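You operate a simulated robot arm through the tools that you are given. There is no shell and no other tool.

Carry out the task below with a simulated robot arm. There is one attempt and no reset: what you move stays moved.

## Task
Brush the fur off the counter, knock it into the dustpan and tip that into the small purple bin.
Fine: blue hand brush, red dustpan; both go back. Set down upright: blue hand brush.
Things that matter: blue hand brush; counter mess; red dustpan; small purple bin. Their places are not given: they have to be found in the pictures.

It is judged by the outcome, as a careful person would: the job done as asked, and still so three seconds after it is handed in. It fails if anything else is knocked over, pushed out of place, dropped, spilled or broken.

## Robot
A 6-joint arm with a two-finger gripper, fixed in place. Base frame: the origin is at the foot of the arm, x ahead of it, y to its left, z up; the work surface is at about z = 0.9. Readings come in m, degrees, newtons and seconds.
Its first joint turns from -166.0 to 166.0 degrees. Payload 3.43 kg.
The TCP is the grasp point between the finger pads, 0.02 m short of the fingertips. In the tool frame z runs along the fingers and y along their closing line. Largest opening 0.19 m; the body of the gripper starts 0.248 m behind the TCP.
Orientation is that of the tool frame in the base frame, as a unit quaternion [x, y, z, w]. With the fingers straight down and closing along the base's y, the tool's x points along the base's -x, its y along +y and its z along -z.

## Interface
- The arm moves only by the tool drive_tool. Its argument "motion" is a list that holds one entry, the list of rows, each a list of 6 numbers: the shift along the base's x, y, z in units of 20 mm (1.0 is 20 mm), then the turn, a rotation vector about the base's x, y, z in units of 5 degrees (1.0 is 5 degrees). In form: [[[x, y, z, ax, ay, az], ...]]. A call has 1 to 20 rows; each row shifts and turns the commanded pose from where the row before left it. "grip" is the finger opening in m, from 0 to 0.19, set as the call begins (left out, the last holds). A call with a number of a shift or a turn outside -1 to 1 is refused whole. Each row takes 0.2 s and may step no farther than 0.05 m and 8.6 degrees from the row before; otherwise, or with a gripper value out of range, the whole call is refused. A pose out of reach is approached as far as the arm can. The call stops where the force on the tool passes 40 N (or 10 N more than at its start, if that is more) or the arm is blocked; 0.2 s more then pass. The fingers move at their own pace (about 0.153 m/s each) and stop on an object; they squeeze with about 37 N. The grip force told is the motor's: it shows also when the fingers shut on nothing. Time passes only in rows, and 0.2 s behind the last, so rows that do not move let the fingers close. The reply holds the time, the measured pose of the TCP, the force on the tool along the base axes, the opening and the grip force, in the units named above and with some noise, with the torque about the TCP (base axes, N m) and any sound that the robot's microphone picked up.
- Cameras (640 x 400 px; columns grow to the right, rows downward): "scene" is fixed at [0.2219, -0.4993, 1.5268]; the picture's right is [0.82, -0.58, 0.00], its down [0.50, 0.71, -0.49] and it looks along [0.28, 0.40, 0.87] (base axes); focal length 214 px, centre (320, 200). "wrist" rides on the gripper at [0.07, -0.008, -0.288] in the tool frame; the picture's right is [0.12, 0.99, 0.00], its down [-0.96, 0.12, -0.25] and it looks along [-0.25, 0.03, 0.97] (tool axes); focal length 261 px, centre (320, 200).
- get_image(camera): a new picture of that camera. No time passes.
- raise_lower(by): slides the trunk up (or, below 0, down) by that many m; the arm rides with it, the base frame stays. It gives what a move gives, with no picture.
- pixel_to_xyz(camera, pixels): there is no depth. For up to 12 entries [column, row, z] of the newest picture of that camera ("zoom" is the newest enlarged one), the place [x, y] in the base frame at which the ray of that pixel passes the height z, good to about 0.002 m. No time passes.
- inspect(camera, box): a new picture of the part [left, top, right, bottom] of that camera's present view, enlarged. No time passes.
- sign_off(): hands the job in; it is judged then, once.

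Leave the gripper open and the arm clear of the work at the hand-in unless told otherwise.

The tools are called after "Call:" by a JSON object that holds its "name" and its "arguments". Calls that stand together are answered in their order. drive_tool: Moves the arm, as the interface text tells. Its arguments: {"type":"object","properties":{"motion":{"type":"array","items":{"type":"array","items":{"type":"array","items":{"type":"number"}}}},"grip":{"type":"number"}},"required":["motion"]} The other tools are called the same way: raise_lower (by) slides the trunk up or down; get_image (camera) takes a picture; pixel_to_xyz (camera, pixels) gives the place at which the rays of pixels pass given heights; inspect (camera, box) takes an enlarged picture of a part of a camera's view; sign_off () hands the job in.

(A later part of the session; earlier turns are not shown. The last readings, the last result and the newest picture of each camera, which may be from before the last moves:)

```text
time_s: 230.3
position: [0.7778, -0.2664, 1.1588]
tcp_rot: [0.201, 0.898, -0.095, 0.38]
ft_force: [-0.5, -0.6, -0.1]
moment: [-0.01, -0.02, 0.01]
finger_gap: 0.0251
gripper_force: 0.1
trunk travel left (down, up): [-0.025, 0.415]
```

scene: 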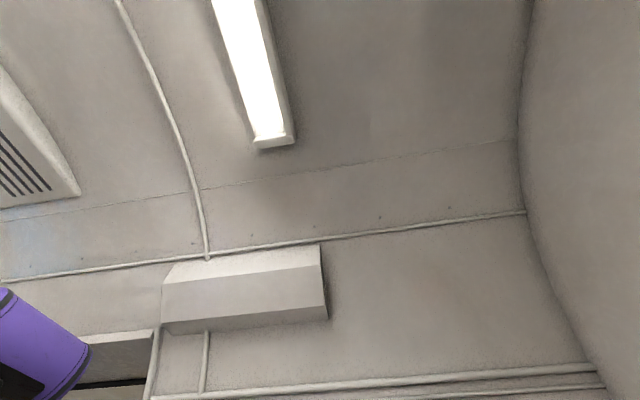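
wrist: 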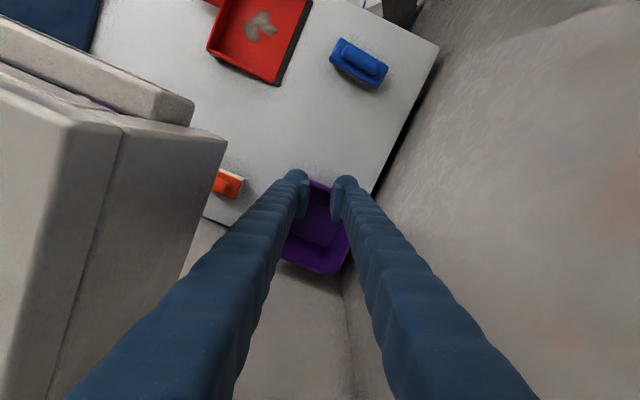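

Arrival pose reached. I'll rehearse the carry path backwards toward the pan, in two parts, watching for any out-of-reach rows.

Call:
{"name": "drive_tool", "arguments": {"motion": [[[-0.85, -0.445, -0.1, 0, 0, 0.774], [-0.85, -0.445, -0.1, 0, 0, 0.774], [-0.85, -0.445, -0.1, 0, 0, 0.774], [-0.85, -0.445, -0.1, 0, 0, 0.774], [-0.85, -0.445, -0.1, 0, 0, 0.774], [-0.85, -0.445, -0.1, 0, 0, 0.774], [-0.85, -0.445, -0.1, 0, 0, 0.774], [-0.85, -0.445, -0.1, 0, 0, 0.774], [-0.85, -0.445, -0.1, 0, 0, 0.774], [-0.85, -0.445, -0.1, 0, 0, 0.774]]]}}

Call:
{"name": "drive_tool", "arguments": {"motion": [[[-0.94, -0.19, 0, 0, 0, 0.66], [-0.94, -0.19, 0, 0, 0, 0.66], [-0.94, -0.19, 0, 0, 0, 0.66], [-0.94, -0.19, 0, 0, 0, 0.66], [-0.94, -0.19, 0, 0, 0, 0.66], [-0.94, -0.19, 0, 0, 0, 0.66], [-0.94, -0.19, 0, 0, 0, 0.66], [-0.94, -0.19, 0, 0, 0, 0.66], [-0.94, -0.19, 0, 0, 0, 0.66], [-0.94, -0.19, 0, 0, 0, 0.66], [0, 0, 0, 0, 0, 0]]]}}

Call:
{"name": "get_image", "arguments": {"camera": "wrist"}}

```text
time_s: 232.5
position: [0.6067, -0.3579, 1.1386]
tcp_rot: [-0.108, 0.914, 0.036, 0.39]
ft_force: [0.1, -0.7, -0.4]
moment: [-0.02, 0.04, -0.03]
finger_gap: 0.0251
gripper_force: 0.1
trunk travel left (down, up): [-0.025, 0.415]
```

```text
time_s: 234.9
position: [0.4182, -0.3959, 1.1396]
tcp_rot: [-0.362, 0.846, 0.146, 0.363]
ft_force: [-0.1, -0.6, 0.0]
moment: [0.09, -0.05, 0.02]
finger_gap: 0.0252
gripper_force: 0.1
trunk travel left (down, up): [-0.025, 0.415]
```

```text
taken
```

wrist: 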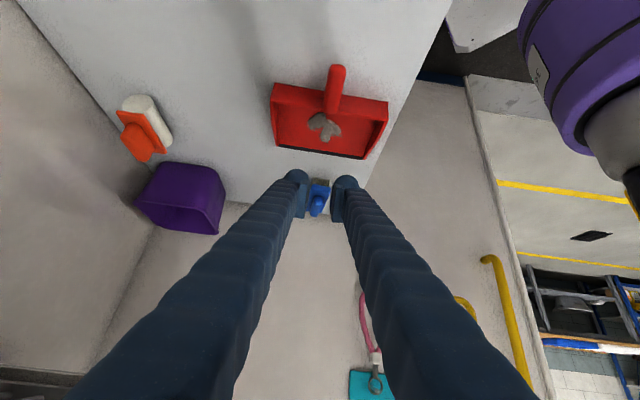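

The whole carry path is reachable. The pan and fur are in view at (330,120), so I'll measure the handle's current position from here.

Call:
{"name": "inspect", "arguments": {"camera": "wrist", "box": [250, 50, 410, 170]}}

Call:
{"name": "pixel_to_xyz", "arguments": {"camera": "wrist", "pixels": [[337, 66, 0.93], [333, 112, 0.945], [271, 84, 0.9], [273, 104, 0.947], [388, 101, 0.9], [385, 122, 0.947]]}}

```text
3.33 times, centred on (330, 110) of wrist
```

zoom: 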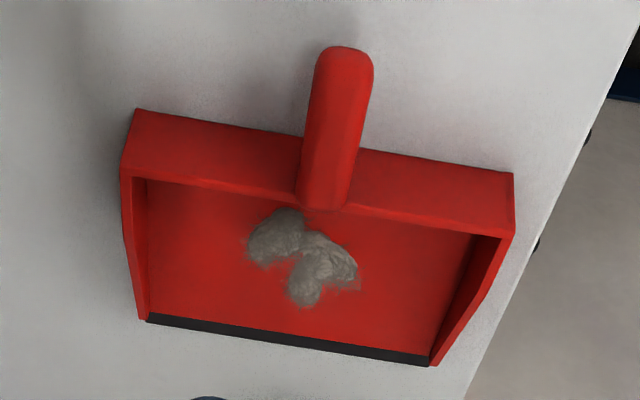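

```text
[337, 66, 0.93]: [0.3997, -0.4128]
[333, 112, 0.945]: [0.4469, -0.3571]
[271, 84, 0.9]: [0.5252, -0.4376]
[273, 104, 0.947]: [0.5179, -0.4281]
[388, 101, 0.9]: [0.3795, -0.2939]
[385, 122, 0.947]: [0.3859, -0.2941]
```

The handle axis is at e2≈0.574 and its middle near (0.421,-0.390). I'll open to 0.07, tilt to 60°, and come straight down beside the handle, stopping at 0.975 to check.

Call:
{"name": "drive_tool", "arguments": {"motion": [[[0.05, 0.09, 0, 0.72, -0.6, 0], [0.05, 0.09, 0, 0.66, -0.66, 0], [0.06, 0.1, 0, 0.66, -0.66, 0], [0, 0, -0.9, 0, 0, 0], [0, 0, -1, 0, 0, 0], [0, 0, -1, 0, 0, 0], [0, 0, -1, 0, 0, 0], [0, 0, -1, 0, 0, 0], [0, 0, -1, 0, 0, 0], [0, 0, -1, 0, 0, 0], [0, 0, -1, 0, 0, 0], [0, 0, -0.3, 0, 0, 0]]], "grip": 0.07}}

Call:
{"name": "inspect", "arguments": {"camera": "wrist", "box": [220, 110, 420, 290]}}

```text
time_s: 237.5
position: [0.4217, -0.3887, 0.9738]
tcp_rot: [-0.339, 0.796, 0.189, 0.464]
ft_force: [0.1, 0.2, 0.6]
moment: [0.01, 0.0, 0.01]
finger_gap: 0.0698
gripper_force: 0.1
trunk travel left (down, up): [-0.025, 0.415]
```

```text
2.22 times, centred on (320, 200) of wrist
```

zoom: 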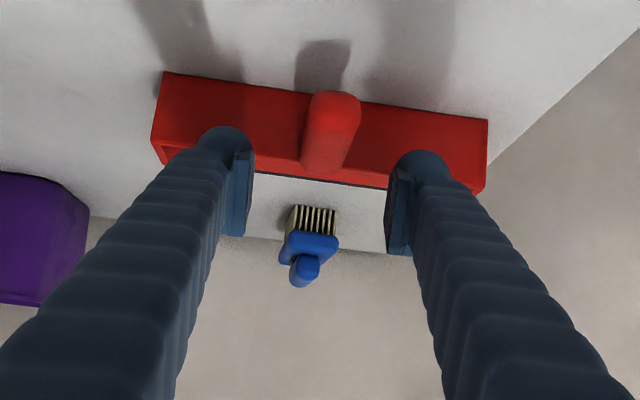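

The handle is centred between the fingers. I'll lower to 0.931 and close.

Call:
{"name": "drive_tool", "arguments": {"motion": [[[0, 0, -0.9, 0, 0, 0], [0, 0, -0.9, 0, 0, 0], [0, 0, -0.3, 0, 0, 0], [0, 0, 0, 0, 0, 0]]]}}

Call:
{"name": "drive_tool", "arguments": {"motion": [[[0, 0, 0, 0, 0, 0], [0, 0, 0, 0, 0, 0], [0, 0, 0, 0, 0, 0]]], "grip": 0.0}}

Call:
{"name": "inspect", "arguments": {"camera": "wrist", "box": [220, 130, 420, 290]}}

```text
time_s: 238.5
position: [0.422, -0.3895, 0.9328]
tcp_rot: [-0.34, 0.796, 0.19, 0.463]
ft_force: [-0.3, 0.7, 0.2]
moment: [0.04, -0.03, 0.01]
finger_gap: 0.0699
gripper_force: 0.1
trunk travel left (down, up): [-0.025, 0.415]
```

```text
time_s: 239.3
position: [0.4221, -0.3889, 0.9317]
tcp_rot: [-0.341, 0.796, 0.191, 0.463]
ft_force: [1.1, -0.4, -0.9]
moment: [0.23, 0.06, -0.18]
finger_gap: 0.0251
gripper_force: 37.8
trunk travel left (down, up): [-0.025, 0.415]
```

```text
2.50 times, centred on (320, 210) of wrist
```

zoom: 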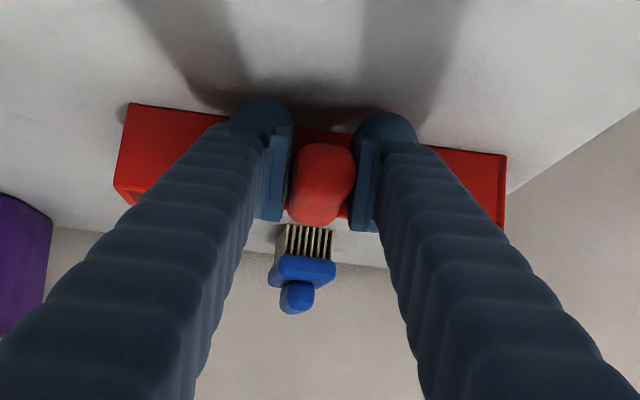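

Gripped at 25 mm. I'll lift gently.

Call:
{"name": "drive_tool", "arguments": {"motion": [[[0, 0, 0.15, 0, 0, 0], [0, 0, 0.2, 0, 0, 0], [0, 0, 0.3, 0, 0, 0], [0, 0, 0.3, 0, 0, 0], [0, 0, 0, 0, 0, 0]]]}}

Call:
{"name": "inspect", "arguments": {"camera": "wrist", "box": [220, 130, 420, 290]}}

```text
time_s: 240.5
position: [0.4223, -0.3885, 0.9518]
tcp_rot: [-0.341, 0.796, 0.19, 0.463]
ft_force: [0.0, 0.3, -2.7]
moment: [-0.16, 0.16, -0.02]
finger_gap: 0.0249
gripper_force: 37.0
trunk travel left (down, up): [-0.025, 0.415]
```

```text
2.50 times, centred on (320, 210) of wrist
```

zoom: 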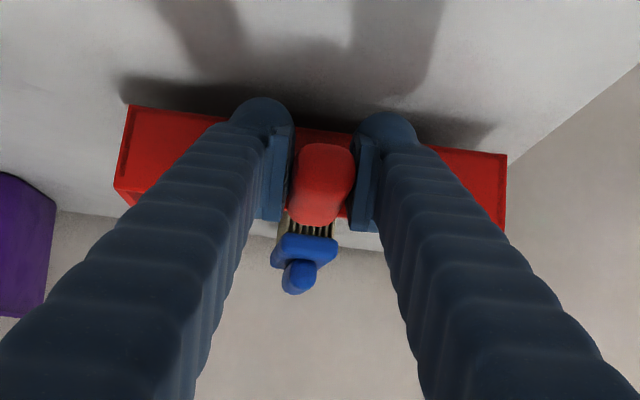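

It holds with no visible sag. I'll raise to 1.14 and reduce the tool tilt to 48°, so the pan is about 12° lip-down, as the fur tolerated before.

Call:
{"name": "drive_tool", "arguments": {"motion": [[[0, 0, 0.6, 0, 0, 0], [0, 0, 0.9, 0, 0, 0], [0, 0, 1, 0, 0, 0], [0, 0, 1, 0, 0, 0], [0, 0, 1, -0.35, 0.35, 0], [0, 0, 1, -0.35, 0.35, 0], [0, 0, 1, -0.35, 0.35, 0], [0, 0, 1, -0.35, 0.35, 0], [0, 0, 1, -0.3, 0.3, 0], [0, 0, 0.9, 0, 0, 0], [0, 0, 0, 0, 0, 0]]]}}

Call:
{"name": "get_image", "arguments": {"camera": "wrist"}}

```text
time_s: 242.9
position: [0.4206, -0.391, 1.1406]
tcp_rot: [-0.359, 0.84, 0.156, 0.377]
ft_force: [0.1, 0.0, -2.1]
moment: [-0.16, 0.13, -0.02]
finger_gap: 0.0249
gripper_force: 37.0
trunk travel left (down, up): [-0.025, 0.415]
```

```text
taken
```

wrist: 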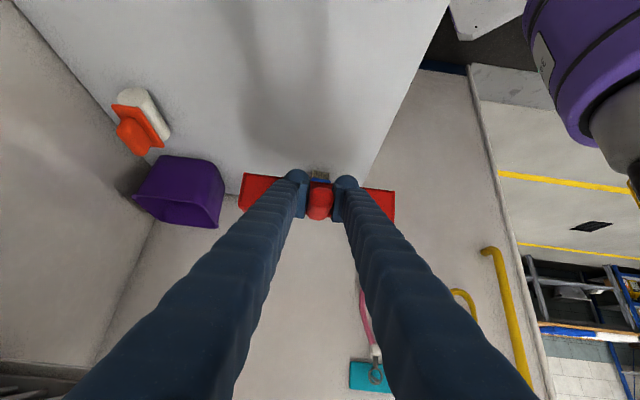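

Tilt is 48° and steady. First leg of the carry, exactly as rehearsed: to about (0.607,-0.358), turning to azimuth 12°.

Call:
{"name": "drive_tool", "arguments": {"motion": [[[0.93, 0.165, 0.05, 0, 0, -0.66], [0.93, 0.165, 0.05, 0, 0, -0.66], [0.93, 0.165, 0.05, 0, 0, -0.66], [0.93, 0.165, 0.05, 0, 0, -0.66], [0.93, 0.165, 0.05, 0, 0, -0.66], [0.93, 0.165, 0, 0, 0, -0.66], [0.93, 0.165, 0, 0, 0, -0.66], [0.93, 0.165, 0, 0, 0, -0.66], [0.93, 0.165, 0, 0, 0, -0.66], [0.93, 0.165, 0, 0, 0, -0.66], [0, 0, 0, -0.08, 0.39, 0]]]}}

Call:
{"name": "inspect", "arguments": {"camera": "wrist", "box": [220, 130, 420, 290]}}

```text
time_s: 245.3
position: [0.6072, -0.3565, 1.1447]
tcp_rot: [-0.106, 0.914, 0.041, 0.389]
ft_force: [0.2, 0.5, -2.1]
moment: [-0.05, 0.24, -0.03]
finger_gap: 0.0249
gripper_force: 37.3
trunk travel left (down, up): [-0.025, 0.415]
```

```text
2.50 times, centred on (320, 210) of wrist
```

zoom: 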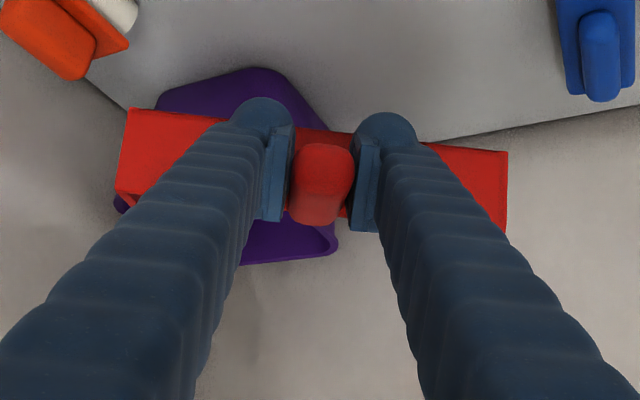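

On track. Second leg: to (0.778,-0.266,1.165), turning to azimuth -27°, lip over the bin.

Call:
{"name": "drive_tool", "arguments": {"motion": [[[0.853, 0.45, 0.15, 0, 0, -0.798], [0.853, 0.45, 0.15, 0, 0, -0.798], [0.853, 0.45, 0.15, 0, 0, -0.798], [0.853, 0.45, 0.15, 0, 0, -0.798], [0.853, 0.45, 0.1, 0, 0, -0.798], [0.853, 0.45, 0.1, 0, 0, -0.798], [0.853, 0.45, 0.1, 0, 0, -0.798], [0.853, 0.45, 0.1, 0, 0, -0.798]]]}}

Call:
{"name": "drive_tool", "arguments": {"motion": [[[0.853, 0.45, 0, 0, 0, -0.798], [0.853, 0.45, 0, 0, 0, -0.798], [0, 0, 0, 0, 0, 0]]]}}

Call:
{"name": "get_image", "arguments": {"camera": "wrist"}}

```text
time_s: 247.1
position: [0.7443, -0.2841, 1.1642]
tcp_rot: [0.15, 0.908, -0.069, 0.386]
ft_force: [-0.3, -0.3, -2.3]
moment: [0.11, 0.18, -0.01]
finger_gap: 0.0249
gripper_force: 37.1
trunk travel left (down, up): [-0.025, 0.415]
```

```text
time_s: 247.9
position: [0.779, -0.2669, 1.1658]
tcp_rot: [0.211, 0.895, -0.095, 0.38]
ft_force: [-0.2, -0.5, -2.6]
moment: [0.07, 0.22, -0.02]
finger_gap: 0.0249
gripper_force: 36.8
trunk travel left (down, up): [-0.025, 0.415]
```

```text
taken
```

wrist: 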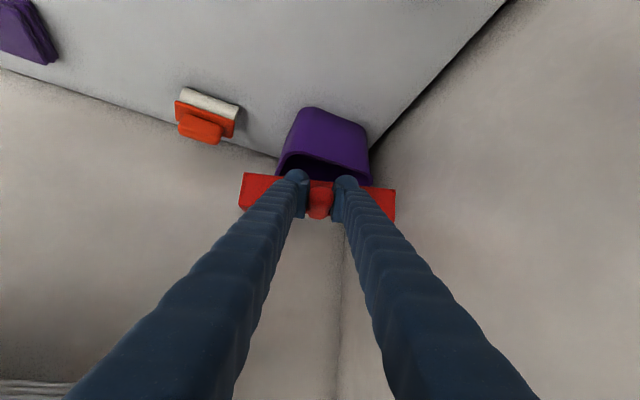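

Arrived: 46° tilt, facing -27°, lip over the bin at about (0.936,-0.348), z≈1.09. I'll now begin tipping about the lip, the first 15°.

Call:
{"name": "drive_tool", "arguments": {"motion": [[[0.329, -0.17, 0.755, 0.4587, 0.8886, 0], [0.391, -0.202, 0.715, 0.4587, 0.8886, 0], [0.444, -0.229, 0.68, 0.4587, 0.8886, 0], [0, 0, 0, 0, 0, 0]]]}}

Call:
{"name": "get_image", "arguments": {"camera": "wrist"}}

```text
time_s: 248.9
position: [0.8026, -0.2779, 1.2082]
tcp_rot: [0.222, 0.938, -0.066, 0.258]
ft_force: [0.2, -0.6, -2.4]
moment: [0.14, 0.15, 0.04]
finger_gap: 0.0245
gripper_force: 36.7
trunk travel left (down, up): [-0.025, 0.415]
```

```text
taken
```

wrist: 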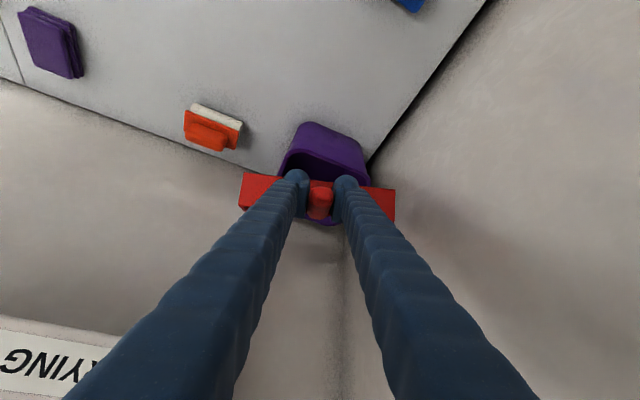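

Tilt is 31° now and the pan is steady. Next 15°.

Call:
{"name": "drive_tool", "arguments": {"motion": [[[0.498, -0.257, 0.63, 0.4587, 0.8886, 0], [0.538, -0.278, 0.58, 0.4587, 0.8886, 0], [0.586, -0.303, 0.525, 0.4587, 0.8886, 0], [0, 0, 0, 0, 0, 0]]]}}

Call:
{"name": "get_image", "arguments": {"camera": "wrist"}}

Call:
{"name": "inspect", "arguments": {"camera": "wrist", "box": [220, 100, 420, 280]}}

```text
time_s: 249.9
position: [0.8339, -0.2944, 1.2427]
tcp_rot: [0.228, 0.964, -0.034, 0.135]
ft_force: [0.2, -0.3, -2.6]
moment: [0.14, 0.16, 0.02]
finger_gap: 0.0248
gripper_force: 36.8
trunk travel left (down, up): [-0.025, 0.415]
```

```text
taken
```

wrist: 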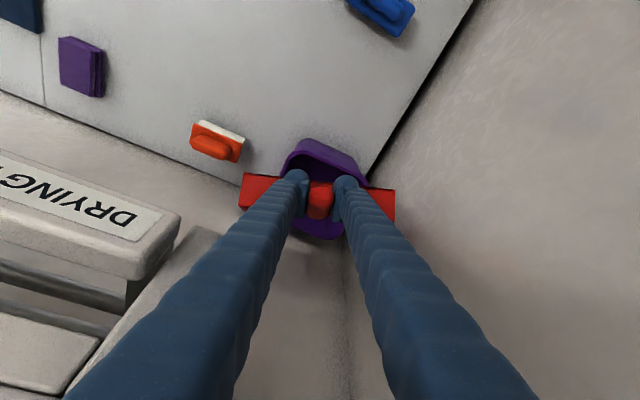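

```text
2.22 times, centred on (320, 190) of wrist
```

zoom: 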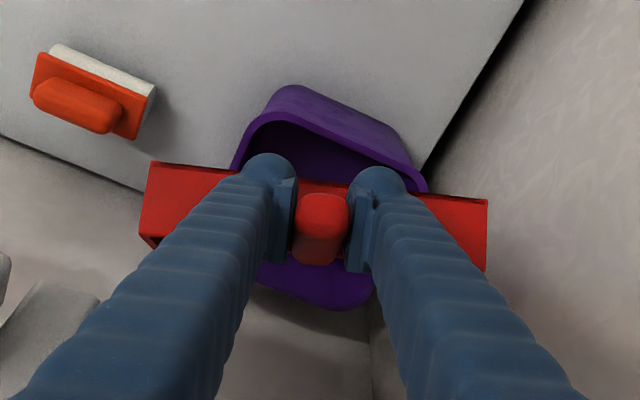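

The pan's back wall is centred over the bin opening (bin rim visible above and below it). To tip further I need the trunk higher, so I'll raise it by 0.1 and drive back down, twice.

Call:
{"name": "raise_lower", "arguments": {"by": 0.1}}

Call:
{"name": "drive_tool", "arguments": {"motion": [[[0, 0, -1, 0, 0, 0], [0, 0, -1, 0, 0, 0], [0, 0, -1, 0, 0, 0], [0, 0, -1, 0, 0, 0], [0, 0, -1, 0, 0, 0]]]}}

Call:
{"name": "raise_lower", "arguments": {"by": 0.1}}

Call:
{"name": "drive_tool", "arguments": {"motion": [[[0, 0, -1, 0, 0, 0], [0, 0, -1, 0, 0, 0], [0, 0, -1, 0, 0, 0], [0, 0, -1, 0, 0, 0], [0, 0, -1, 0, 0, 0]]]}}

Call:
{"name": "get_image", "arguments": {"camera": "wrist"}}

```text
time_s: 251.3
position: [0.8364, -0.2954, 1.3418]
tcp_rot: [0.227, 0.964, -0.035, 0.136]
ft_force: [0.9, 0.3, -1.8]
moment: [0.07, 0.09, 0.0]
finger_gap: 0.0249
gripper_force: 36.5
trunk travel left (down, up): [-0.125, 0.315]
```

```text
time_s: 252.5
position: [0.8353, -0.2952, 1.2422]
tcp_rot: [0.228, 0.964, -0.035, 0.136]
ft_force: [0.0, -0.5, -2.1]
moment: [0.06, 0.13, -0.01]
finger_gap: 0.0248
gripper_force: 37.4
trunk travel left (down, up): [-0.125, 0.315]
```

```text
time_s: 253.8
position: [0.8353, -0.295, 1.3421]
tcp_rot: [0.228, 0.964, -0.034, 0.136]
ft_force: [0.6, 0.3, -2.0]
moment: [0.03, 0.09, 0.0]
finger_gap: 0.0248
gripper_force: 36.9
trunk travel left (down, up): [-0.225, 0.215]
```

```text
time_s: 255.0
position: [0.8355, -0.295, 1.242]
tcp_rot: [0.228, 0.964, -0.035, 0.135]
ft_force: [0.3, 0.1, -1.6]
moment: [0.07, 0.12, -0.01]
finger_gap: 0.0249
gripper_force: 36.8
trunk travel left (down, up): [-0.225, 0.215]
```

```text
taken
```

wrist: 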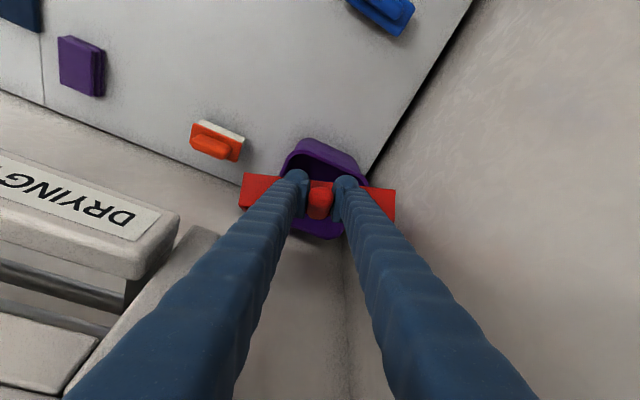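

The load reads slightly lighter now, around 1.6–2.0 N, so some fur may already have slid. I'll make one more trunk step to +0.1 and then finish the tip.

Call:
{"name": "raise_lower", "arguments": {"by": 0.1}}

Call:
{"name": "drive_tool", "arguments": {"motion": [[[0, 0, -1, 0, 0, 0], [0, 0, -1, 0, 0, 0], [0, 0, -1, 0, 0, 0], [0, 0, -1, 0, 0, 0], [0, 0, -1, 0, 0, 0]]]}}

Call:
{"name": "drive_tool", "arguments": {"motion": [[[0.55, -0.3, 0.47, 0.4587, 0.8886, 0], [0.6, -0.32, 0.4, 0.4587, 0.8886, 0], [0, 0, 0, 0, 0, 0]]]}}

Call:
{"name": "get_image", "arguments": {"camera": "wrist"}}

```text
time_s: 256.3
position: [0.8353, -0.2958, 1.3415]
tcp_rot: [0.228, 0.964, -0.035, 0.136]
ft_force: [-0.1, -0.8, -2.6]
moment: [0.06, 0.14, 0.05]
finger_gap: 0.0249
gripper_force: 37.1
trunk travel left (down, up): [-0.325, 0.115]
```

```text
time_s: 257.5
position: [0.8339, -0.2944, 1.2413]
tcp_rot: [0.228, 0.964, -0.034, 0.134]
ft_force: [0.2, 0.4, -2.4]
moment: [0.05, 0.16, 0.0]
finger_gap: 0.025
gripper_force: 37.4
trunk travel left (down, up): [-0.325, 0.115]
```

```text
time_s: 258.3
position: [0.857, -0.3071, 1.2611]
tcp_rot: [0.23, 0.972, -0.014, 0.052]
ft_force: [-0.2, -0.6, -1.9]
moment: [0.03, 0.03, -0.01]
finger_gap: 0.0248
gripper_force: 37.0
trunk travel left (down, up): [-0.325, 0.115]
```

```text
taken
```

wrist: 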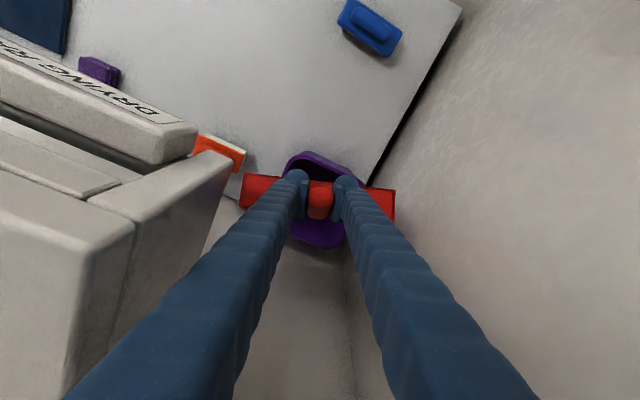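

The pan is now at about 54° and still steady. Two more 5° steps take it to about 64°.

Call:
{"name": "drive_tool", "arguments": {"motion": [[[0.6, -0.31, 0.37, 0.4587, 0.8886, 0], [0, 0, 0, 0, 0, 0]]]}}

Call:
{"name": "drive_tool", "arguments": {"motion": [[[0.4, -0.2, 0.3, 0.4587, 0.8886, 0], [0, 0, 0, 0, 0, 0], [0, 0, 0, 0, 0, 0]]]}}

Call:
{"name": "get_image", "arguments": {"camera": "wrist"}}

Call:
{"name": "inspect", "arguments": {"camera": "wrist", "box": [220, 120, 420, 280]}}

```text
time_s: 258.9
position: [0.867, -0.3133, 1.2717]
tcp_rot: [0.23, 0.973, -0.002, 0.011]
ft_force: [-0.9, 1.4, -0.5]
moment: [0.06, -0.19, -0.02]
finger_gap: 0.0248
gripper_force: 37.7
trunk travel left (down, up): [-0.325, 0.115]
```

```text
time_s: 259.7
position: [0.8821, -0.3174, 1.2712]
tcp_rot: [0.231, 0.972, 0.007, -0.035]
ft_force: [1.7, 0.2, -3.5]
moment: [-0.02, 0.28, 0.0]
finger_gap: 0.0246
gripper_force: 37.1
trunk travel left (down, up): [-0.325, 0.115]
```

```text
taken
```

wrist: 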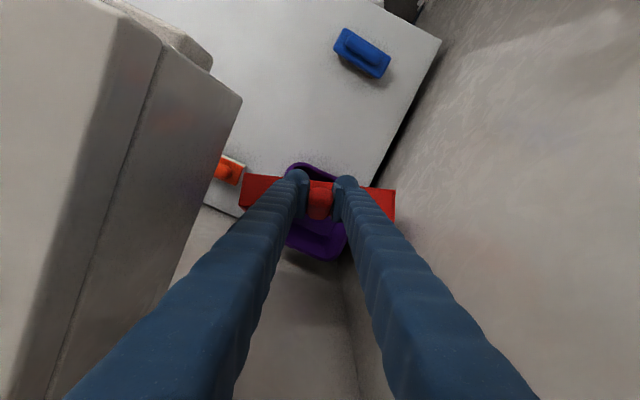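

```text
2.50 times, centred on (320, 200) of wrist
```

zoom: 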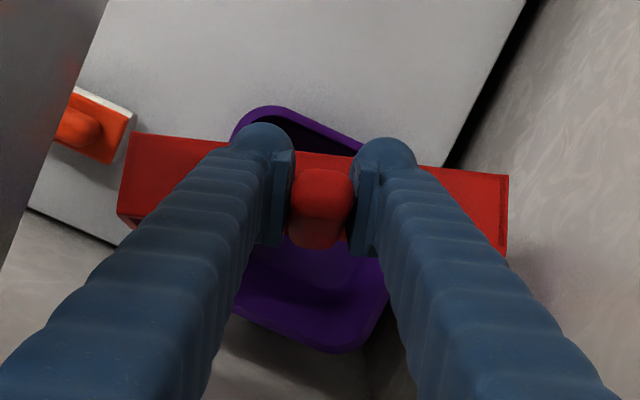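

The pan is at about 64° and still firmly held. I'll give it a few short shakes so any clinging fur drops.

Call:
{"name": "drive_tool", "arguments": {"motion": [[[0, 0, 0.5, 0, 0, 0], [0, 0, -0.5, 0, 0, 0], [0, 0, 0.5, 0, 0, 0], [0, 0, -0.5, 0, 0, 0], [0, 0, 0.5, 0, 0, 0], [0, 0, -0.5, 0, 0, 0], [0, 0, 0, 0, 0, 0], [0, 0, 0, 0, 0, 0]]]}}

Call:
{"name": "inspect", "arguments": {"camera": "wrist", "box": [220, 120, 420, 280]}}

```text
time_s: 261.5
position: [0.8773, -0.3176, 1.2737]
tcp_rot: [0.23, 0.973, 0.008, -0.033]
ft_force: [-0.6, -0.1, -2.5]
moment: [0.01, -0.03, -0.04]
finger_gap: 0.0249
gripper_force: 37.3
trunk travel left (down, up): [-0.325, 0.115]
```

```text
2.50 times, centred on (320, 200) of wrist
```

zoom: 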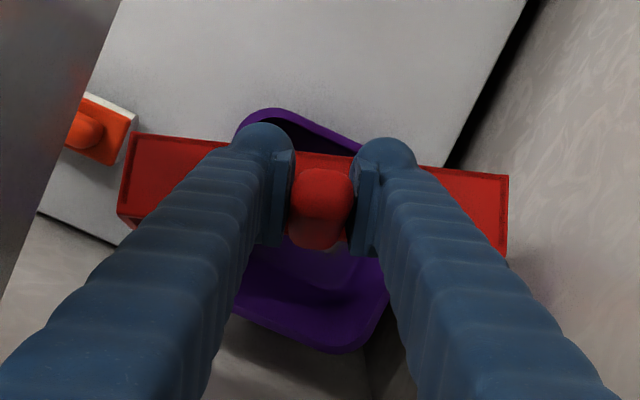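

I can't see the fur from here. To be thorough I'll raise the trunk the last 0.1 and tip a further 6°, to about 70°, then shake again.

Call:
{"name": "raise_lower", "arguments": {"by": 0.1}}

Call:
{"name": "drive_tool", "arguments": {"motion": [[[0, 0, -1, 0, 0, 0], [0, 0, -1, 0, 0, 0], [0, 0, -1, 0, 0, 0], [0, 0, -1, 0, 0, 0], [-0.05, 0.02, -0.8, 0.4587, 0.8886, 0], [-0.05, 0.02, 0, 0.14, 0.26, 0], [0, 0, 0, 0, 0, 0]]]}}

Call:
{"name": "drive_tool", "arguments": {"motion": [[[0, 0, 0.5, 0, 0, 0], [0, 0, -0.5, 0, 0, 0], [0, 0, 0.6, 0, 0, 0], [0, 0, -0.6, 0, 0, 0], [0, 0, 0.6, 0, 0, 0], [0, 0, -0.6, 0, 0, 0], [0, 0, 0, 0, 0, 0], [0, 0, 0, 0, 0, 0]]]}}

```text
time_s: 262.9
position: [0.8781, -0.3177, 1.373]
tcp_rot: [0.23, 0.973, 0.006, -0.033]
ft_force: [-0.1, -0.6, -1.5]
moment: [0.02, 0.09, -0.03]
finger_gap: 0.0246
gripper_force: 37.2
trunk travel left (down, up): [-0.425, 0.015]
```

```text
time_s: 264.4
position: [0.8754, -0.3177, 1.2765]
tcp_rot: [0.229, 0.969, 0.02, -0.088]
ft_force: [0.8, -0.2, -2.2]
moment: [0.01, 0.1, -0.02]
finger_gap: 0.0246
gripper_force: 36.9
trunk travel left (down, up): [-0.425, 0.015]
```

```text
time_s: 266.2
position: [0.8715, -0.3153, 1.2776]
tcp_rot: [0.229, 0.969, 0.022, -0.087]
ft_force: [0.5, -0.1, -2.7]
moment: [0.04, 0.02, 0.03]
finger_gap: 0.0247
gripper_force: 36.8
out of reach, approached as far as the arm can: row 3
trunk travel left (down, up): [-0.425, 0.015]
```

Tipped to about 70° and shaken. Now I'll back out the same way, first returning to 16° outward tilt over the bin.

Call:
{"name": "drive_tool", "arguments": {"motion": [[[-0.306, 0.164, -0.28, -0.3975, -0.77, 0], [-0.306, 0.164, -0.28, -0.3975, -0.77, 0], [-0.306, 0.164, -0.28, -0.3975, -0.77, 0], [-0.306, 0.164, -0.28, -0.3975, -0.77, 0], [-0.306, 0.164, -0.28, -0.3975, -0.77, 0], [-0.306, 0.164, -0.28, -0.3975, -0.77, 0], [0, 0, 1, 0, 0, 0], [0, 0, 1, 0, 0, 0], [0, 0, 1, 0, 0, 0], [0, 0, 1, 0, 0, 0], [0, 0, 1, 0, 0, 0]]]}}

Call:
{"name": "raise_lower", "arguments": {"by": -0.13}}

Call:
{"name": "drive_tool", "arguments": {"motion": [[[0, 0, 1, 0, 0, 0], [0, 0, 1, 0, 0, 0], [0, 0, 1, 0, 0, 0], [0, 0, 1, 0, 0, 0], [0, 0, 1, 0, 0, 0], [0, 0, 1, 0, 0, 0], [0, 0, 0.5, 0, 0, 0]]]}}

Call:
{"name": "raise_lower", "arguments": {"by": -0.13}}

```text
time_s: 268.6
position: [0.8355, -0.2961, 1.3437]
tcp_rot: [0.227, 0.964, -0.033, 0.131]
ft_force: [-1.4, 0.5, -2.3]
moment: [0.03, 0.11, -0.03]
finger_gap: 0.0247
gripper_force: 36.7
trunk travel left (down, up): [-0.425, 0.015]
```

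```text
time_s: 270.2
position: [0.8362, -0.2967, 1.2138]
tcp_rot: [0.228, 0.964, -0.033, 0.132]
ft_force: [0.1, -0.1, -2.0]
moment: [0.06, 0.07, 0.02]
finger_gap: 0.0249
gripper_force: 36.8
trunk travel left (down, up): [-0.295, 0.145]
```

```text
time_s: 271.8
position: [0.8365, -0.2956, 1.3431]
tcp_rot: [0.228, 0.964, -0.033, 0.132]
ft_force: [0.2, -0.2, -2.6]
moment: [0.06, 0.08, 0.0]
finger_gap: 0.0247
gripper_force: 36.5
trunk travel left (down, up): [-0.295, 0.145]
```

```text
time_s: 273.4
position: [0.8356, -0.2956, 1.2136]
tcp_rot: [0.228, 0.964, -0.035, 0.133]
ft_force: [-0.7, -0.5, -1.3]
moment: [0.05, 0.09, 0.02]
finger_gap: 0.0248
gripper_force: 36.6
trunk travel left (down, up): [-0.165, 0.275]
```

The torque at this pose is now lower than before (0.05, 0.09 against 0.14, 0.16), which suggests the fur has left the pan. One more trunk step down.

Call:
{"name": "drive_tool", "arguments": {"motion": [[[0, 0, 1, 0, 0, 0], [0, 0, 1, 0, 0, 0], [0, 0, 1, 0, 0, 0], [0, 0, 1, 0, 0, 0], [0, 0, 1, 0, 0, 0], [0, 0, 1, 0, 0, 0], [0, 0, 1, 0, 0, 0]]]}}

Call:
{"name": "raise_lower", "arguments": {"by": -0.14}}

Call:
{"name": "drive_tool", "arguments": {"motion": [[[-0.586, 0.303, -0.1, -0.4587, -0.8886, 0], [-0.538, 0.278, -0.2, -0.4587, -0.8886, 0], [-0.498, 0.257, -0.3, -0.4587, -0.8886, 0], [-0.444, 0.229, -0.4, -0.4587, -0.8886, 0], [-0.391, 0.202, -0.5, -0.4587, -0.8886, 0], [-0.329, 0.17, -0.5, -0.4587, -0.8886, 0], [0, 0, 0, 0, 0, 0]]]}}

Call:
{"name": "get_image", "arguments": {"camera": "wrist"}}

```text
time_s: 275.0
position: [0.8346, -0.2958, 1.3535]
tcp_rot: [0.228, 0.964, -0.034, 0.132]
ft_force: [-0.5, 0.3, -2.1]
moment: [0.05, 0.12, -0.01]
finger_gap: 0.025
gripper_force: 36.9
trunk travel left (down, up): [-0.165, 0.275]
```

```text
time_s: 276.7
position: [0.8343, -0.2966, 1.2145]
tcp_rot: [0.228, 0.964, -0.034, 0.132]
ft_force: [-0.3, 0.1, -2.1]
moment: [0.04, 0.07, -0.01]
finger_gap: 0.0249
gripper_force: 36.3
trunk travel left (down, up): [-0.025, 0.415]
```

```text
time_s: 278.3
position: [0.7784, -0.2667, 1.1746]
tcp_rot: [0.212, 0.896, -0.095, 0.377]
ft_force: [-0.7, -0.2, -1.4]
moment: [0.07, 0.19, -0.02]
finger_gap: 0.0248
gripper_force: 37.2
trunk travel left (down, up): [-0.025, 0.415]
```

```text
taken
```

wrist: 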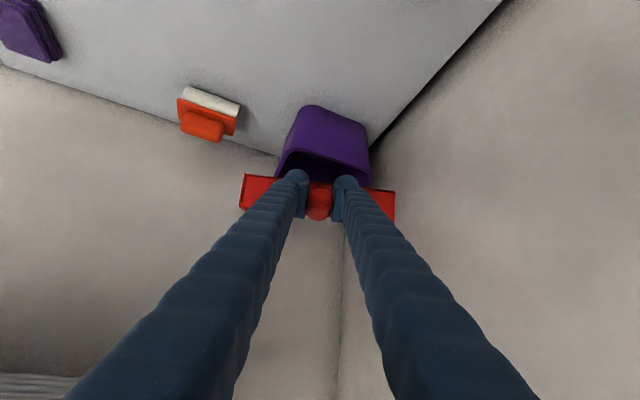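

Back at the arrival pose. I'll take the rehearsed path back to the open counter.

Call:
{"name": "drive_tool", "arguments": {"motion": [[[-0.853, -0.45, 0, 0, 0, 0.798], [-0.853, -0.45, 0, 0, 0, 0.798], [-0.853, -0.45, -0.1, 0, 0, 0.798], [-0.853, -0.45, -0.1, 0, 0, 0.798], [-0.853, -0.45, -0.1, 0, 0, 0.798], [-0.853, -0.45, -0.15, 0, 0, 0.798], [-0.853, -0.45, -0.15, 0, 0, 0.798], [-0.853, -0.45, -0.15, 0, 0, 0.798], [-0.853, -0.45, -0.15, 0, 0, 0.798], [-0.853, -0.45, -0.15, 0, 0, 0.798]]]}}

Call:
{"name": "drive_tool", "arguments": {"motion": [[[-0.93, -0.165, 0, 0, 0, 0.66], [-0.93, -0.165, 0, 0, 0, 0.66], [-0.93, -0.165, 0, 0, 0, 0.66], [-0.93, -0.165, 0, 0, 0, 0.66], [-0.93, -0.165, 0, 0, 0, 0.66], [-0.93, -0.165, 0, 0, 0, 0.66], [-0.93, -0.165, 0, 0, 0, 0.66], [-0.93, -0.165, 0, 0, 0, 0.66], [-0.93, -0.165, 0, 0, 0, 0.66], [-0.93, -0.165, 0, 0, 0, 0.66], [0, 0, 0, 0, 0, 0]]]}}

Call:
{"name": "get_image", "arguments": {"camera": "wrist"}}

```text
time_s: 280.5
position: [0.6078, -0.3571, 1.1545]
tcp_rot: [-0.107, 0.915, 0.04, 0.387]
ft_force: [-0.6, 0.5, -2.1]
moment: [-0.08, 0.23, -0.06]
finger_gap: 0.0247
gripper_force: 36.7
trunk travel left (down, up): [-0.025, 0.415]
```

```text
time_s: 282.9
position: [0.4213, -0.391, 1.1543]
tcp_rot: [-0.362, 0.848, 0.148, 0.359]
ft_force: [0.5, -0.2, -2.1]
moment: [-0.08, 0.13, 0.01]
finger_gap: 0.0247
gripper_force: 37.0
trunk travel left (down, up): [-0.025, 0.415]
```

```text
taken
```

wrist: 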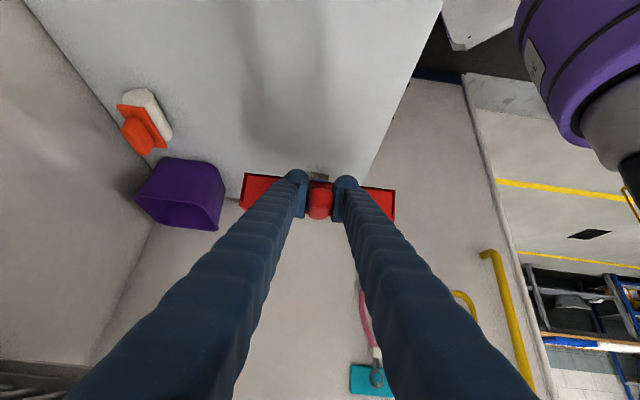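

I'll level the pan again (tilt to 60°) and lower it onto the open counter.

Call:
{"name": "drive_tool", "arguments": {"motion": [[[0, 0, 0, 0.68, -0.68, 0], [0, 0, -0.5, 0.68, -0.68, 0], [0, 0, -0.8, 0.69, -0.69, 0], [0, 0, -1, 0, 0, 0], [0, 0, -1, 0, 0, 0], [0, 0, -1, 0, 0, 0], [0, 0, -1, 0, 0, 0], [0, 0, -1, 0, 0, 0], [0, 0, -1, 0, 0, 0], [0, 0, -1, 0, 0, 0], [0, 0, -0.9, 0, 0, 0], [0, 0, -0.7, 0, 0, 0], [0, 0, 0, 0, 0, 0]]]}}

Call:
{"name": "drive_tool", "arguments": {"motion": [[[0, 0, -0.2, 0, 0, 0], [0, 0, -0.2, 0, 0, 0], [0, 0, 0, 0, 0, 0]]]}}

```text
time_s: 285.7
position: [0.4215, -0.3892, 0.9547]
tcp_rot: [-0.34, 0.796, 0.19, 0.464]
ft_force: [0.8, -1.2, -3.6]
moment: [-0.16, 0.13, 0.03]
finger_gap: 0.0249
gripper_force: 37.2
trunk travel left (down, up): [-0.025, 0.415]
```

```text
time_s: 286.5
position: [0.4216, -0.3901, 0.9473]
tcp_rot: [-0.34, 0.796, 0.19, 0.463]
ft_force: [-0.2, -0.3, -1.8]
moment: [-0.15, 0.14, 0.02]
finger_gap: 0.0247
gripper_force: 36.9
trunk travel left (down, up): [-0.025, 0.415]
```

Call:
{"name": "drive_tool", "arguments": {"motion": [[[0, 0, -0.2, 0, 0, 0], [0, 0, -0.1, 0, 0, 0], [0, 0, 0, 0, 0, 0]]]}}

Call:
{"name": "drive_tool", "arguments": {"motion": [[[0, 0, -0.15, 0, 0, 0], [0, 0, 0, 0, 0, 0]]]}}

Call:
{"name": "drive_tool", "arguments": {"motion": [[[0, 0, -0.15, 0, 0, 0], [0, 0, 0, 0, 0, 0]]]}}

```text
time_s: 287.3
position: [0.4217, -0.3899, 0.9419]
tcp_rot: [-0.341, 0.796, 0.19, 0.463]
ft_force: [0.1, 0.1, -1.8]
moment: [-0.14, 0.17, -0.02]
finger_gap: 0.0247
gripper_force: 36.7
trunk travel left (down, up): [-0.025, 0.415]
```

```text
time_s: 287.9
position: [0.421, -0.3912, 0.9395]
tcp_rot: [-0.34, 0.796, 0.19, 0.464]
ft_force: [0.7, -0.3, 1.4]
moment: [0.49, -0.07, -0.12]
finger_gap: 0.0248
gripper_force: 36.6
trunk travel left (down, up): [-0.025, 0.415]
```

```text
time_s: 288.5
position: [0.4213, -0.3897, 0.9359]
tcp_rot: [-0.34, 0.795, 0.19, 0.464]
ft_force: [0.7, -3.2, 4.9]
moment: [0.92, -0.71, -0.14]
finger_gap: 0.0246
gripper_force: 36.8
trunk travel left (down, up): [-0.025, 0.415]
```

The pan touches the counter. I'll press 2 mm further to flatten it, release, and rise to vertical for a look.

Call:
{"name": "drive_tool", "arguments": {"motion": [[[0, 0, -0.12, 0, 0, 0], [0, 0, 0, 0, 0, 0]]]}}

Call:
{"name": "drive_tool", "arguments": {"motion": [[[0, 0, 0, 0, 0, 0], [0, 0, 0, 0, 0, 0], [0, 0, 0, 0, 0, 0]]], "grip": 0.07}}

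Call:
{"name": "drive_tool", "arguments": {"motion": [[[-0.2, -0.2, 0.3, -0.7071, 0.7071, 0], [-0.2, -0.2, 0.5, -0.7071, 0.7071, 0], [0, 0, 0.8, -0.7071, 0.7071, 0], [0, 0, 0.8, -0.7071, 0.7071, 0], [0, 0, 0.8, -0.7071, 0.7071, 0], [0, 0, 0.8, -0.7071, 0.7071, 0], [0, 0, 0.8, -0.7071, 0.7071, 0], [0, 0, 0.8, -0.7071, 0.7071, 0], [0, 0, 0.8, -0.7071, 0.7071, 0], [0, 0, 0.8, -0.7071, 0.7071, 0], [0, 0, 0.8, -0.7071, 0.7071, 0], [0, 0, 0.8, -0.7071, 0.7071, 0]]]}}

Call:
{"name": "get_image", "arguments": {"camera": "wrist"}}

```text
time_s: 289.1
position: [0.4201, -0.3911, 0.9324]
tcp_rot: [-0.34, 0.795, 0.19, 0.464]
ft_force: [-1.3, -2.4, 4.5]
moment: [0.76, -0.62, -0.07]
finger_gap: 0.0248
gripper_force: 36.8
trunk travel left (down, up): [-0.025, 0.415]
```

```text
time_s: 289.9
position: [0.4214, -0.3902, 0.9344]
tcp_rot: [-0.341, 0.795, 0.19, 0.464]
ft_force: [0.2, 0.2, -0.7]
moment: [0.03, 0.0, -0.01]
finger_gap: 0.0698
gripper_force: 0.0
trunk travel left (down, up): [-0.025, 0.415]
```

```text
time_s: 292.5
position: [0.4139, -0.3984, 1.1106]
tcp_rot: [-0.391, 0.92, 0.003, -0.001]
ft_force: [0.2, -1.1, 0.6]
moment: [0.05, -0.01, -0.02]
finger_gap: 0.07
gripper_force: 0.0
trunk travel left (down, up): [-0.025, 0.415]
```

```text
taken
```

wrist: 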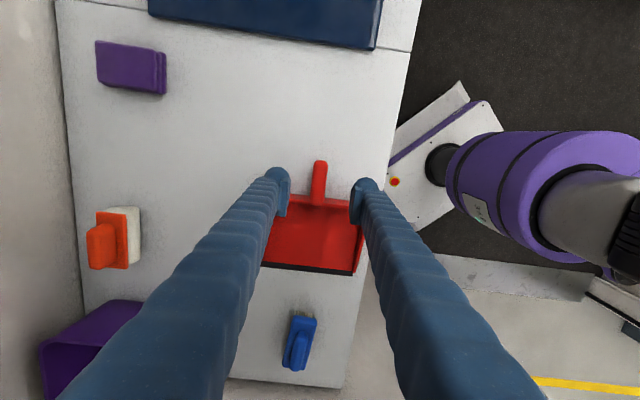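

The pan is empty. I'll zoom in on the pan and on the bin's visible part.

Call:
{"name": "inspect", "arguments": {"camera": "wrist", "box": [220, 130, 420, 310]}}

Call:
{"name": "inspect", "arguments": {"camera": "wrist", "box": [20, 280, 180, 400]}}

Call:
{"name": "pixel_to_xyz", "arguments": {"camera": "wrist", "pixels": [[320, 162, 0.93], [318, 205, 0.945], [320, 183, 0.935], [300, 203, 0.947], [350, 208, 0.947]]}}

```text
2.22 times, centred on (320, 220) of wrist
```

zoom: 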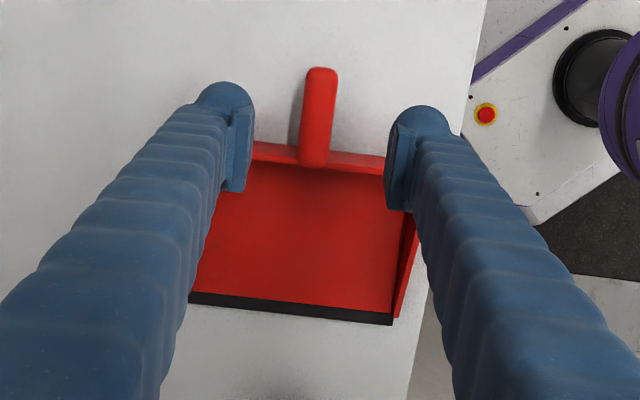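

```text
3.33 times, centred on (100, 340) of wrist
```

zoom: 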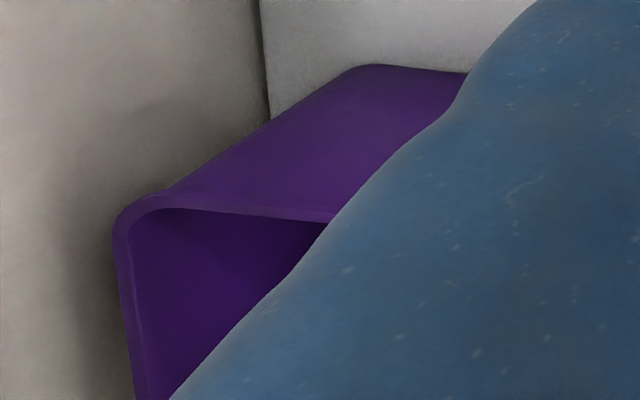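

```text
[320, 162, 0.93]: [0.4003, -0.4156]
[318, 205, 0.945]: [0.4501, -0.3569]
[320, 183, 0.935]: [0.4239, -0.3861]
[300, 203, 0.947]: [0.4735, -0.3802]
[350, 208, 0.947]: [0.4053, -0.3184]
```

The pan is clean. Before putting it away I'll go and look down into the bin to confirm the fur landed inside.

Call:
{"name": "drive_tool", "arguments": {"motion": [[[0.5, 0.3, 1, 0, 0, -0.4], [0.9, 0.49, 0.5, 0, 0, -0.8], [0.9, 0.49, 0.3, 0, 0, -0.8], [0.9, 0.49, 0.3, 0, 0, -0.8], [0.9, 0.49, 0.3, 0, 0, -0.8], [0.9, 0.49, 0.3, 0, 0, -0.8], [0.9, 0.49, 0.3, 0, 0, -0.8], [0.9, 0.49, 0.3, 0, 0, -0.8], [0.9, 0.49, 0.3, 0, 0, -0.8], [0.9, 0.49, 0.3, 0, 0, -0.8], [0.9, 0.49, 0.3, 0, 0, -0.8], [0.9, 0.49, 0.3, 0, 0, -0.8], [0.9, 0.49, 0.3, 0, 0, -0.8], [0.9, 0.49, 0.3, 0, 0, -0.8], [0.9, 0.49, 0.3, 0, 0, -0.8], [0.9, 0.49, 0.3, 0, 0, -0.8]]], "grip": 0.19}}

Call:
{"name": "get_image", "arguments": {"camera": "wrist"}}

```text
time_s: 295.9
position: [0.6952, -0.2448, 1.2216]
tcp_rot: [0.14, 0.99, 0.004, 0.0]
ft_force: [-0.7, 0.1, 0.6]
moment: [0.04, 0.0, -0.03]
finger_gap: 0.1901
gripper_force: 0.1
trunk travel left (down, up): [-0.025, 0.415]
```

```text
taken
```

wrist: 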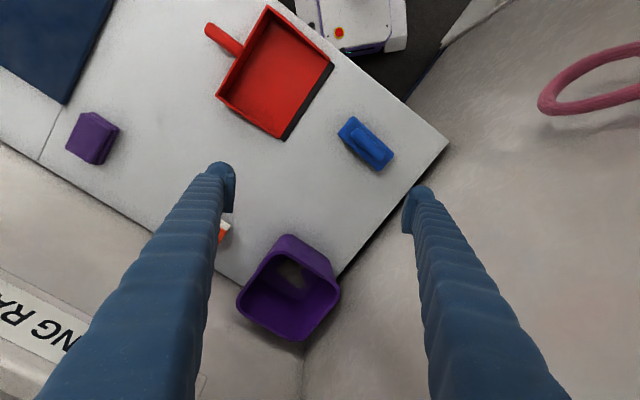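

I can see something greyish inside the bin at (290,278). I'll zoom in there and check the counter for stray fur.

Call:
{"name": "inspect", "arguments": {"camera": "wrist", "box": [225, 225, 355, 350]}}

Call:
{"name": "inspect", "arguments": {"camera": "wrist", "box": [150, 80, 470, 280]}}

```text
3.20 times, centred on (290, 288) of wrist
```

zoom: 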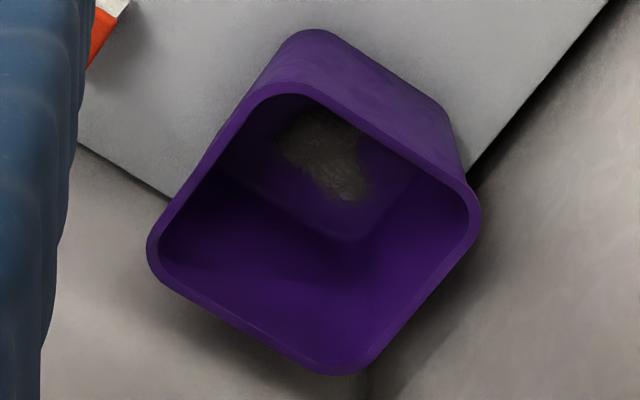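

```text
2.00 times, centred on (310, 180) of wrist
```

zoom: 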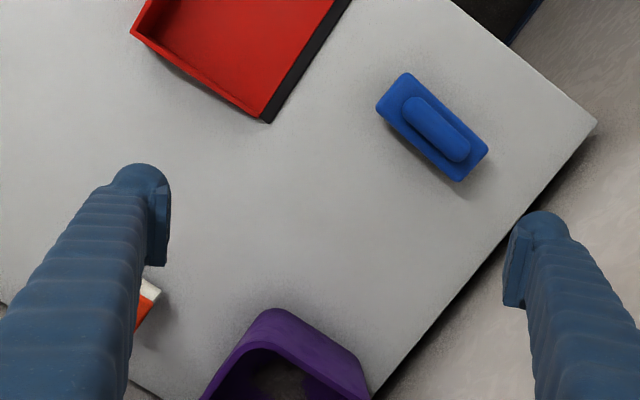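

The fur lies at the bottom of the bin, the pan is empty, and the counter is clean. Now to return the dustpan: back over its handle at (0.429,-0.382), vertical, closing line across it.

Call:
{"name": "drive_tool", "arguments": {"motion": [[[-0.833, -0.429, 0, 0, 0, 0.775], [-0.833, -0.429, 0, 0, 0, 0.775], [-0.833, -0.429, -0.2, 0, 0, 0.775], [-0.833, -0.429, -0.3, 0, 0, 0.775], [-0.833, -0.429, -0.3, 0, 0, 0.775], [-0.833, -0.429, -0.3, 0, 0, 0.775], [-0.833, -0.429, -0.3, 0, 0, 0.775], [-0.833, -0.429, -0.3, 0, 0, 0.775], [-0.833, -0.429, -0.3, 0, 0, 0.775], [-0.833, -0.429, -0.4, 0, 0, 0.775], [-0.833, -0.429, -0.4, 0, 0, 0.775], [-0.833, -0.429, -0.5, 0, 0, 0.775], [-0.833, -0.429, -0.5, 0, 0, 0.775], [-0.833, -0.429, -0.6, 0, 0, 0.775], [-0.833, -0.429, -0.6, 0, 0, 0.775], [-0.833, -0.429, -0.6, 0, 0, 0.775]]], "grip": 0.08}}

Call:
{"name": "get_image", "arguments": {"camera": "wrist"}}

Call:
{"name": "inspect", "arguments": {"camera": "wrist", "box": [240, 120, 400, 260]}}

```text
time_s: 299.3
position: [0.4262, -0.382, 1.1108]
tcp_rot: [-0.393, 0.92, 0.004, 0.0]
ft_force: [0.9, 0.5, 0.4]
moment: [-0.04, 0.02, -0.01]
finger_gap: 0.0801
gripper_force: 0.1
trunk travel left (down, up): [-0.025, 0.415]
```

```text
taken
```

wrist: 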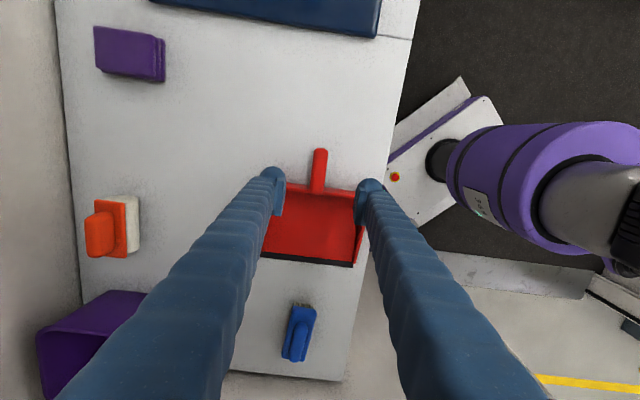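

```text
2.86 times, centred on (320, 190) of wrist
```

zoom: 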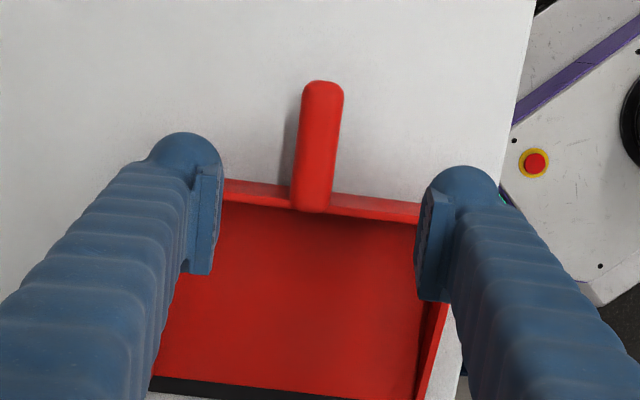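

I'll get the handle ends in the enlarged picture's coordinates.

Call:
{"name": "pixel_to_xyz", "arguments": {"camera": "zoom", "pixels": [[323, 82, 0.93], [310, 208, 0.945], [317, 145, 0.937], [225, 190, 0.947], [417, 210, 0.947]]}}

```text
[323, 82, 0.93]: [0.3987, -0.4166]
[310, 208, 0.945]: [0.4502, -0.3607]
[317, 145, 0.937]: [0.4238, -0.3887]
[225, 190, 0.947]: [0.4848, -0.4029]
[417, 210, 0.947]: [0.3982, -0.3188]
```

The pan faces azimuth 45.8°, nicely aligned with my fingers. I'll shift 5 mm, descend to 0.931, close, and lift gently.

Call:
{"name": "drive_tool", "arguments": {"motion": [[[-0.03, -0.27, -0.8, 0, 0, 0], [0, 0, -1, 0, 0, 0], [0, 0, -1, 0, 0, 0], [0, 0, -1, 0, 0, 0], [0, 0, -1, 0, 0, 0], [0, 0, -1, 0, 0, 0], [0, 0, -1, 0, 0, 0], [0, 0, -1, 0, 0, 0], [0, 0, -0.9, 0, 0, 0], [0, 0, -0.3, 0, 0, 0], [0, 0, 0, 0, 0, 0]]]}}

Call:
{"name": "drive_tool", "arguments": {"motion": [[[0, 0, 0, 0, 0, 0], [0, 0, 0, 0, 0, 0], [0, 0, 0, 0, 0, 0]]], "grip": 0.0}}

Call:
{"name": "drive_tool", "arguments": {"motion": [[[0, 0, 0.1, 0, 0, 0], [0, 0, 0.2, 0, 0, 0], [0, 0, 0.2, 0, 0, 0], [0, 0, 0.3, 0, 0, 0], [0, 0, 0, 0, 0, 0]]]}}

```text
time_s: 301.7
position: [0.4255, -0.3889, 0.9316]
tcp_rot: [-0.393, 0.92, 0.003, -0.001]
ft_force: [0.5, -0.6, 0.1]
moment: [0.0, 0.02, 0.01]
finger_gap: 0.0801
gripper_force: 0.0
trunk travel left (down, up): [-0.025, 0.415]
```

```text
time_s: 302.5
position: [0.4261, -0.3879, 0.9321]
tcp_rot: [-0.392, 0.92, 0.003, -0.001]
ft_force: [-1.5, -0.2, 0.3]
moment: [-0.15, -0.09, -0.05]
finger_gap: 0.0219
gripper_force: 36.3
trunk travel left (down, up): [-0.025, 0.415]
```

```text
time_s: 303.7
position: [0.4249, -0.3879, 0.9473]
tcp_rot: [-0.392, 0.92, 0.004, -0.001]
ft_force: [-0.8, -0.1, -1.9]
moment: [-0.18, 0.14, 0.0]
finger_gap: 0.0216
gripper_force: 37.3
trunk travel left (down, up): [-0.025, 0.415]
```

The grip is firm at 21.6 mm, as it was originally. I'll raise to about 1.04 and carry it back to the blue lid, turning -88° on the way.

Call:
{"name": "drive_tool", "arguments": {"motion": [[[0, 0, 0.6, 0, 0, 0], [0, 0, 0.9, 0, 0, 0], [0, 0, 1, 0, 0, 0], [0, 0, 1, 0, 0, 0], [0, 0, 1, 0, 0, 0]]]}}

Call:
{"name": "drive_tool", "arguments": {"motion": [[[-0.665, -0.778, 0, 0, 0, -0.879], [-0.665, -0.778, 0, 0, 0, -0.879], [-0.665, -0.778, 0, 0, 0, -0.879], [-0.665, -0.778, 0, 0, 0, -0.879], [-0.665, -0.778, 0, 0, 0, -0.879], [-0.665, -0.778, 0, 0, 0, -0.879], [-0.665, -0.778, 0, 0, 0, -0.879], [-0.665, -0.778, 0, 0, 0, -0.879], [-0.665, -0.778, 0, 0, 0, -0.879], [-0.665, -0.778, 0, 0, 0, -0.879], [-0.665, -0.778, 0, 0, 0, -0.879], [-0.665, -0.778, 0, 0, 0, -0.879], [-0.665, -0.778, 0, 0, 0, -0.879], [-0.665, -0.778, 0, 0, 0, -0.879], [-0.665, -0.778, 0, 0, 0, -0.879], [-0.665, -0.778, 0, 0, 0, -0.879], [-0.665, -0.778, 0, 0, 0, -0.879], [-0.665, -0.778, 0, 0, 0, -0.879], [-0.665, -0.778, 0, 0, 0, -0.879], [-0.665, -0.778, 0, 0, 0, -0.879]]]}}

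Call:
{"name": "get_image", "arguments": {"camera": "wrist"}}

```text
time_s: 304.9
position: [0.4254, -0.389, 1.0371]
tcp_rot: [-0.393, 0.92, 0.003, -0.001]
ft_force: [0.2, 0.6, -2.0]
moment: [-0.1, 0.15, -0.03]
finger_gap: 0.0218
gripper_force: 37.0
trunk travel left (down, up): [-0.025, 0.415]
```

```text
time_s: 309.1
position: [0.1588, -0.7005, 1.0383]
tcp_rot: [0.357, 0.934, 0.004, 0.002]
ft_force: [0.5, -0.5, -2.0]
moment: [0.06, 0.15, -0.03]
finger_gap: 0.0219
gripper_force: 37.1
trunk travel left (down, up): [-0.025, 0.415]
```

```text
taken
```

wrist: 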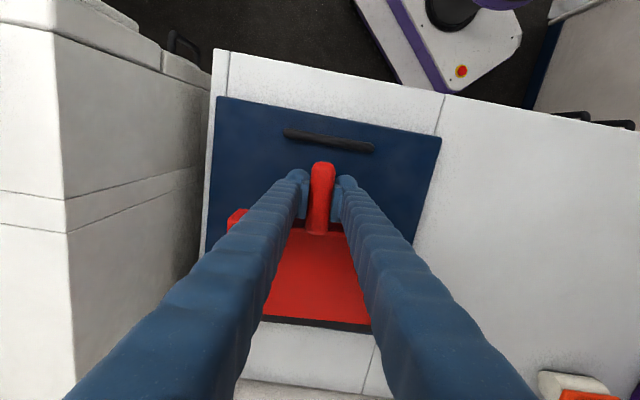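

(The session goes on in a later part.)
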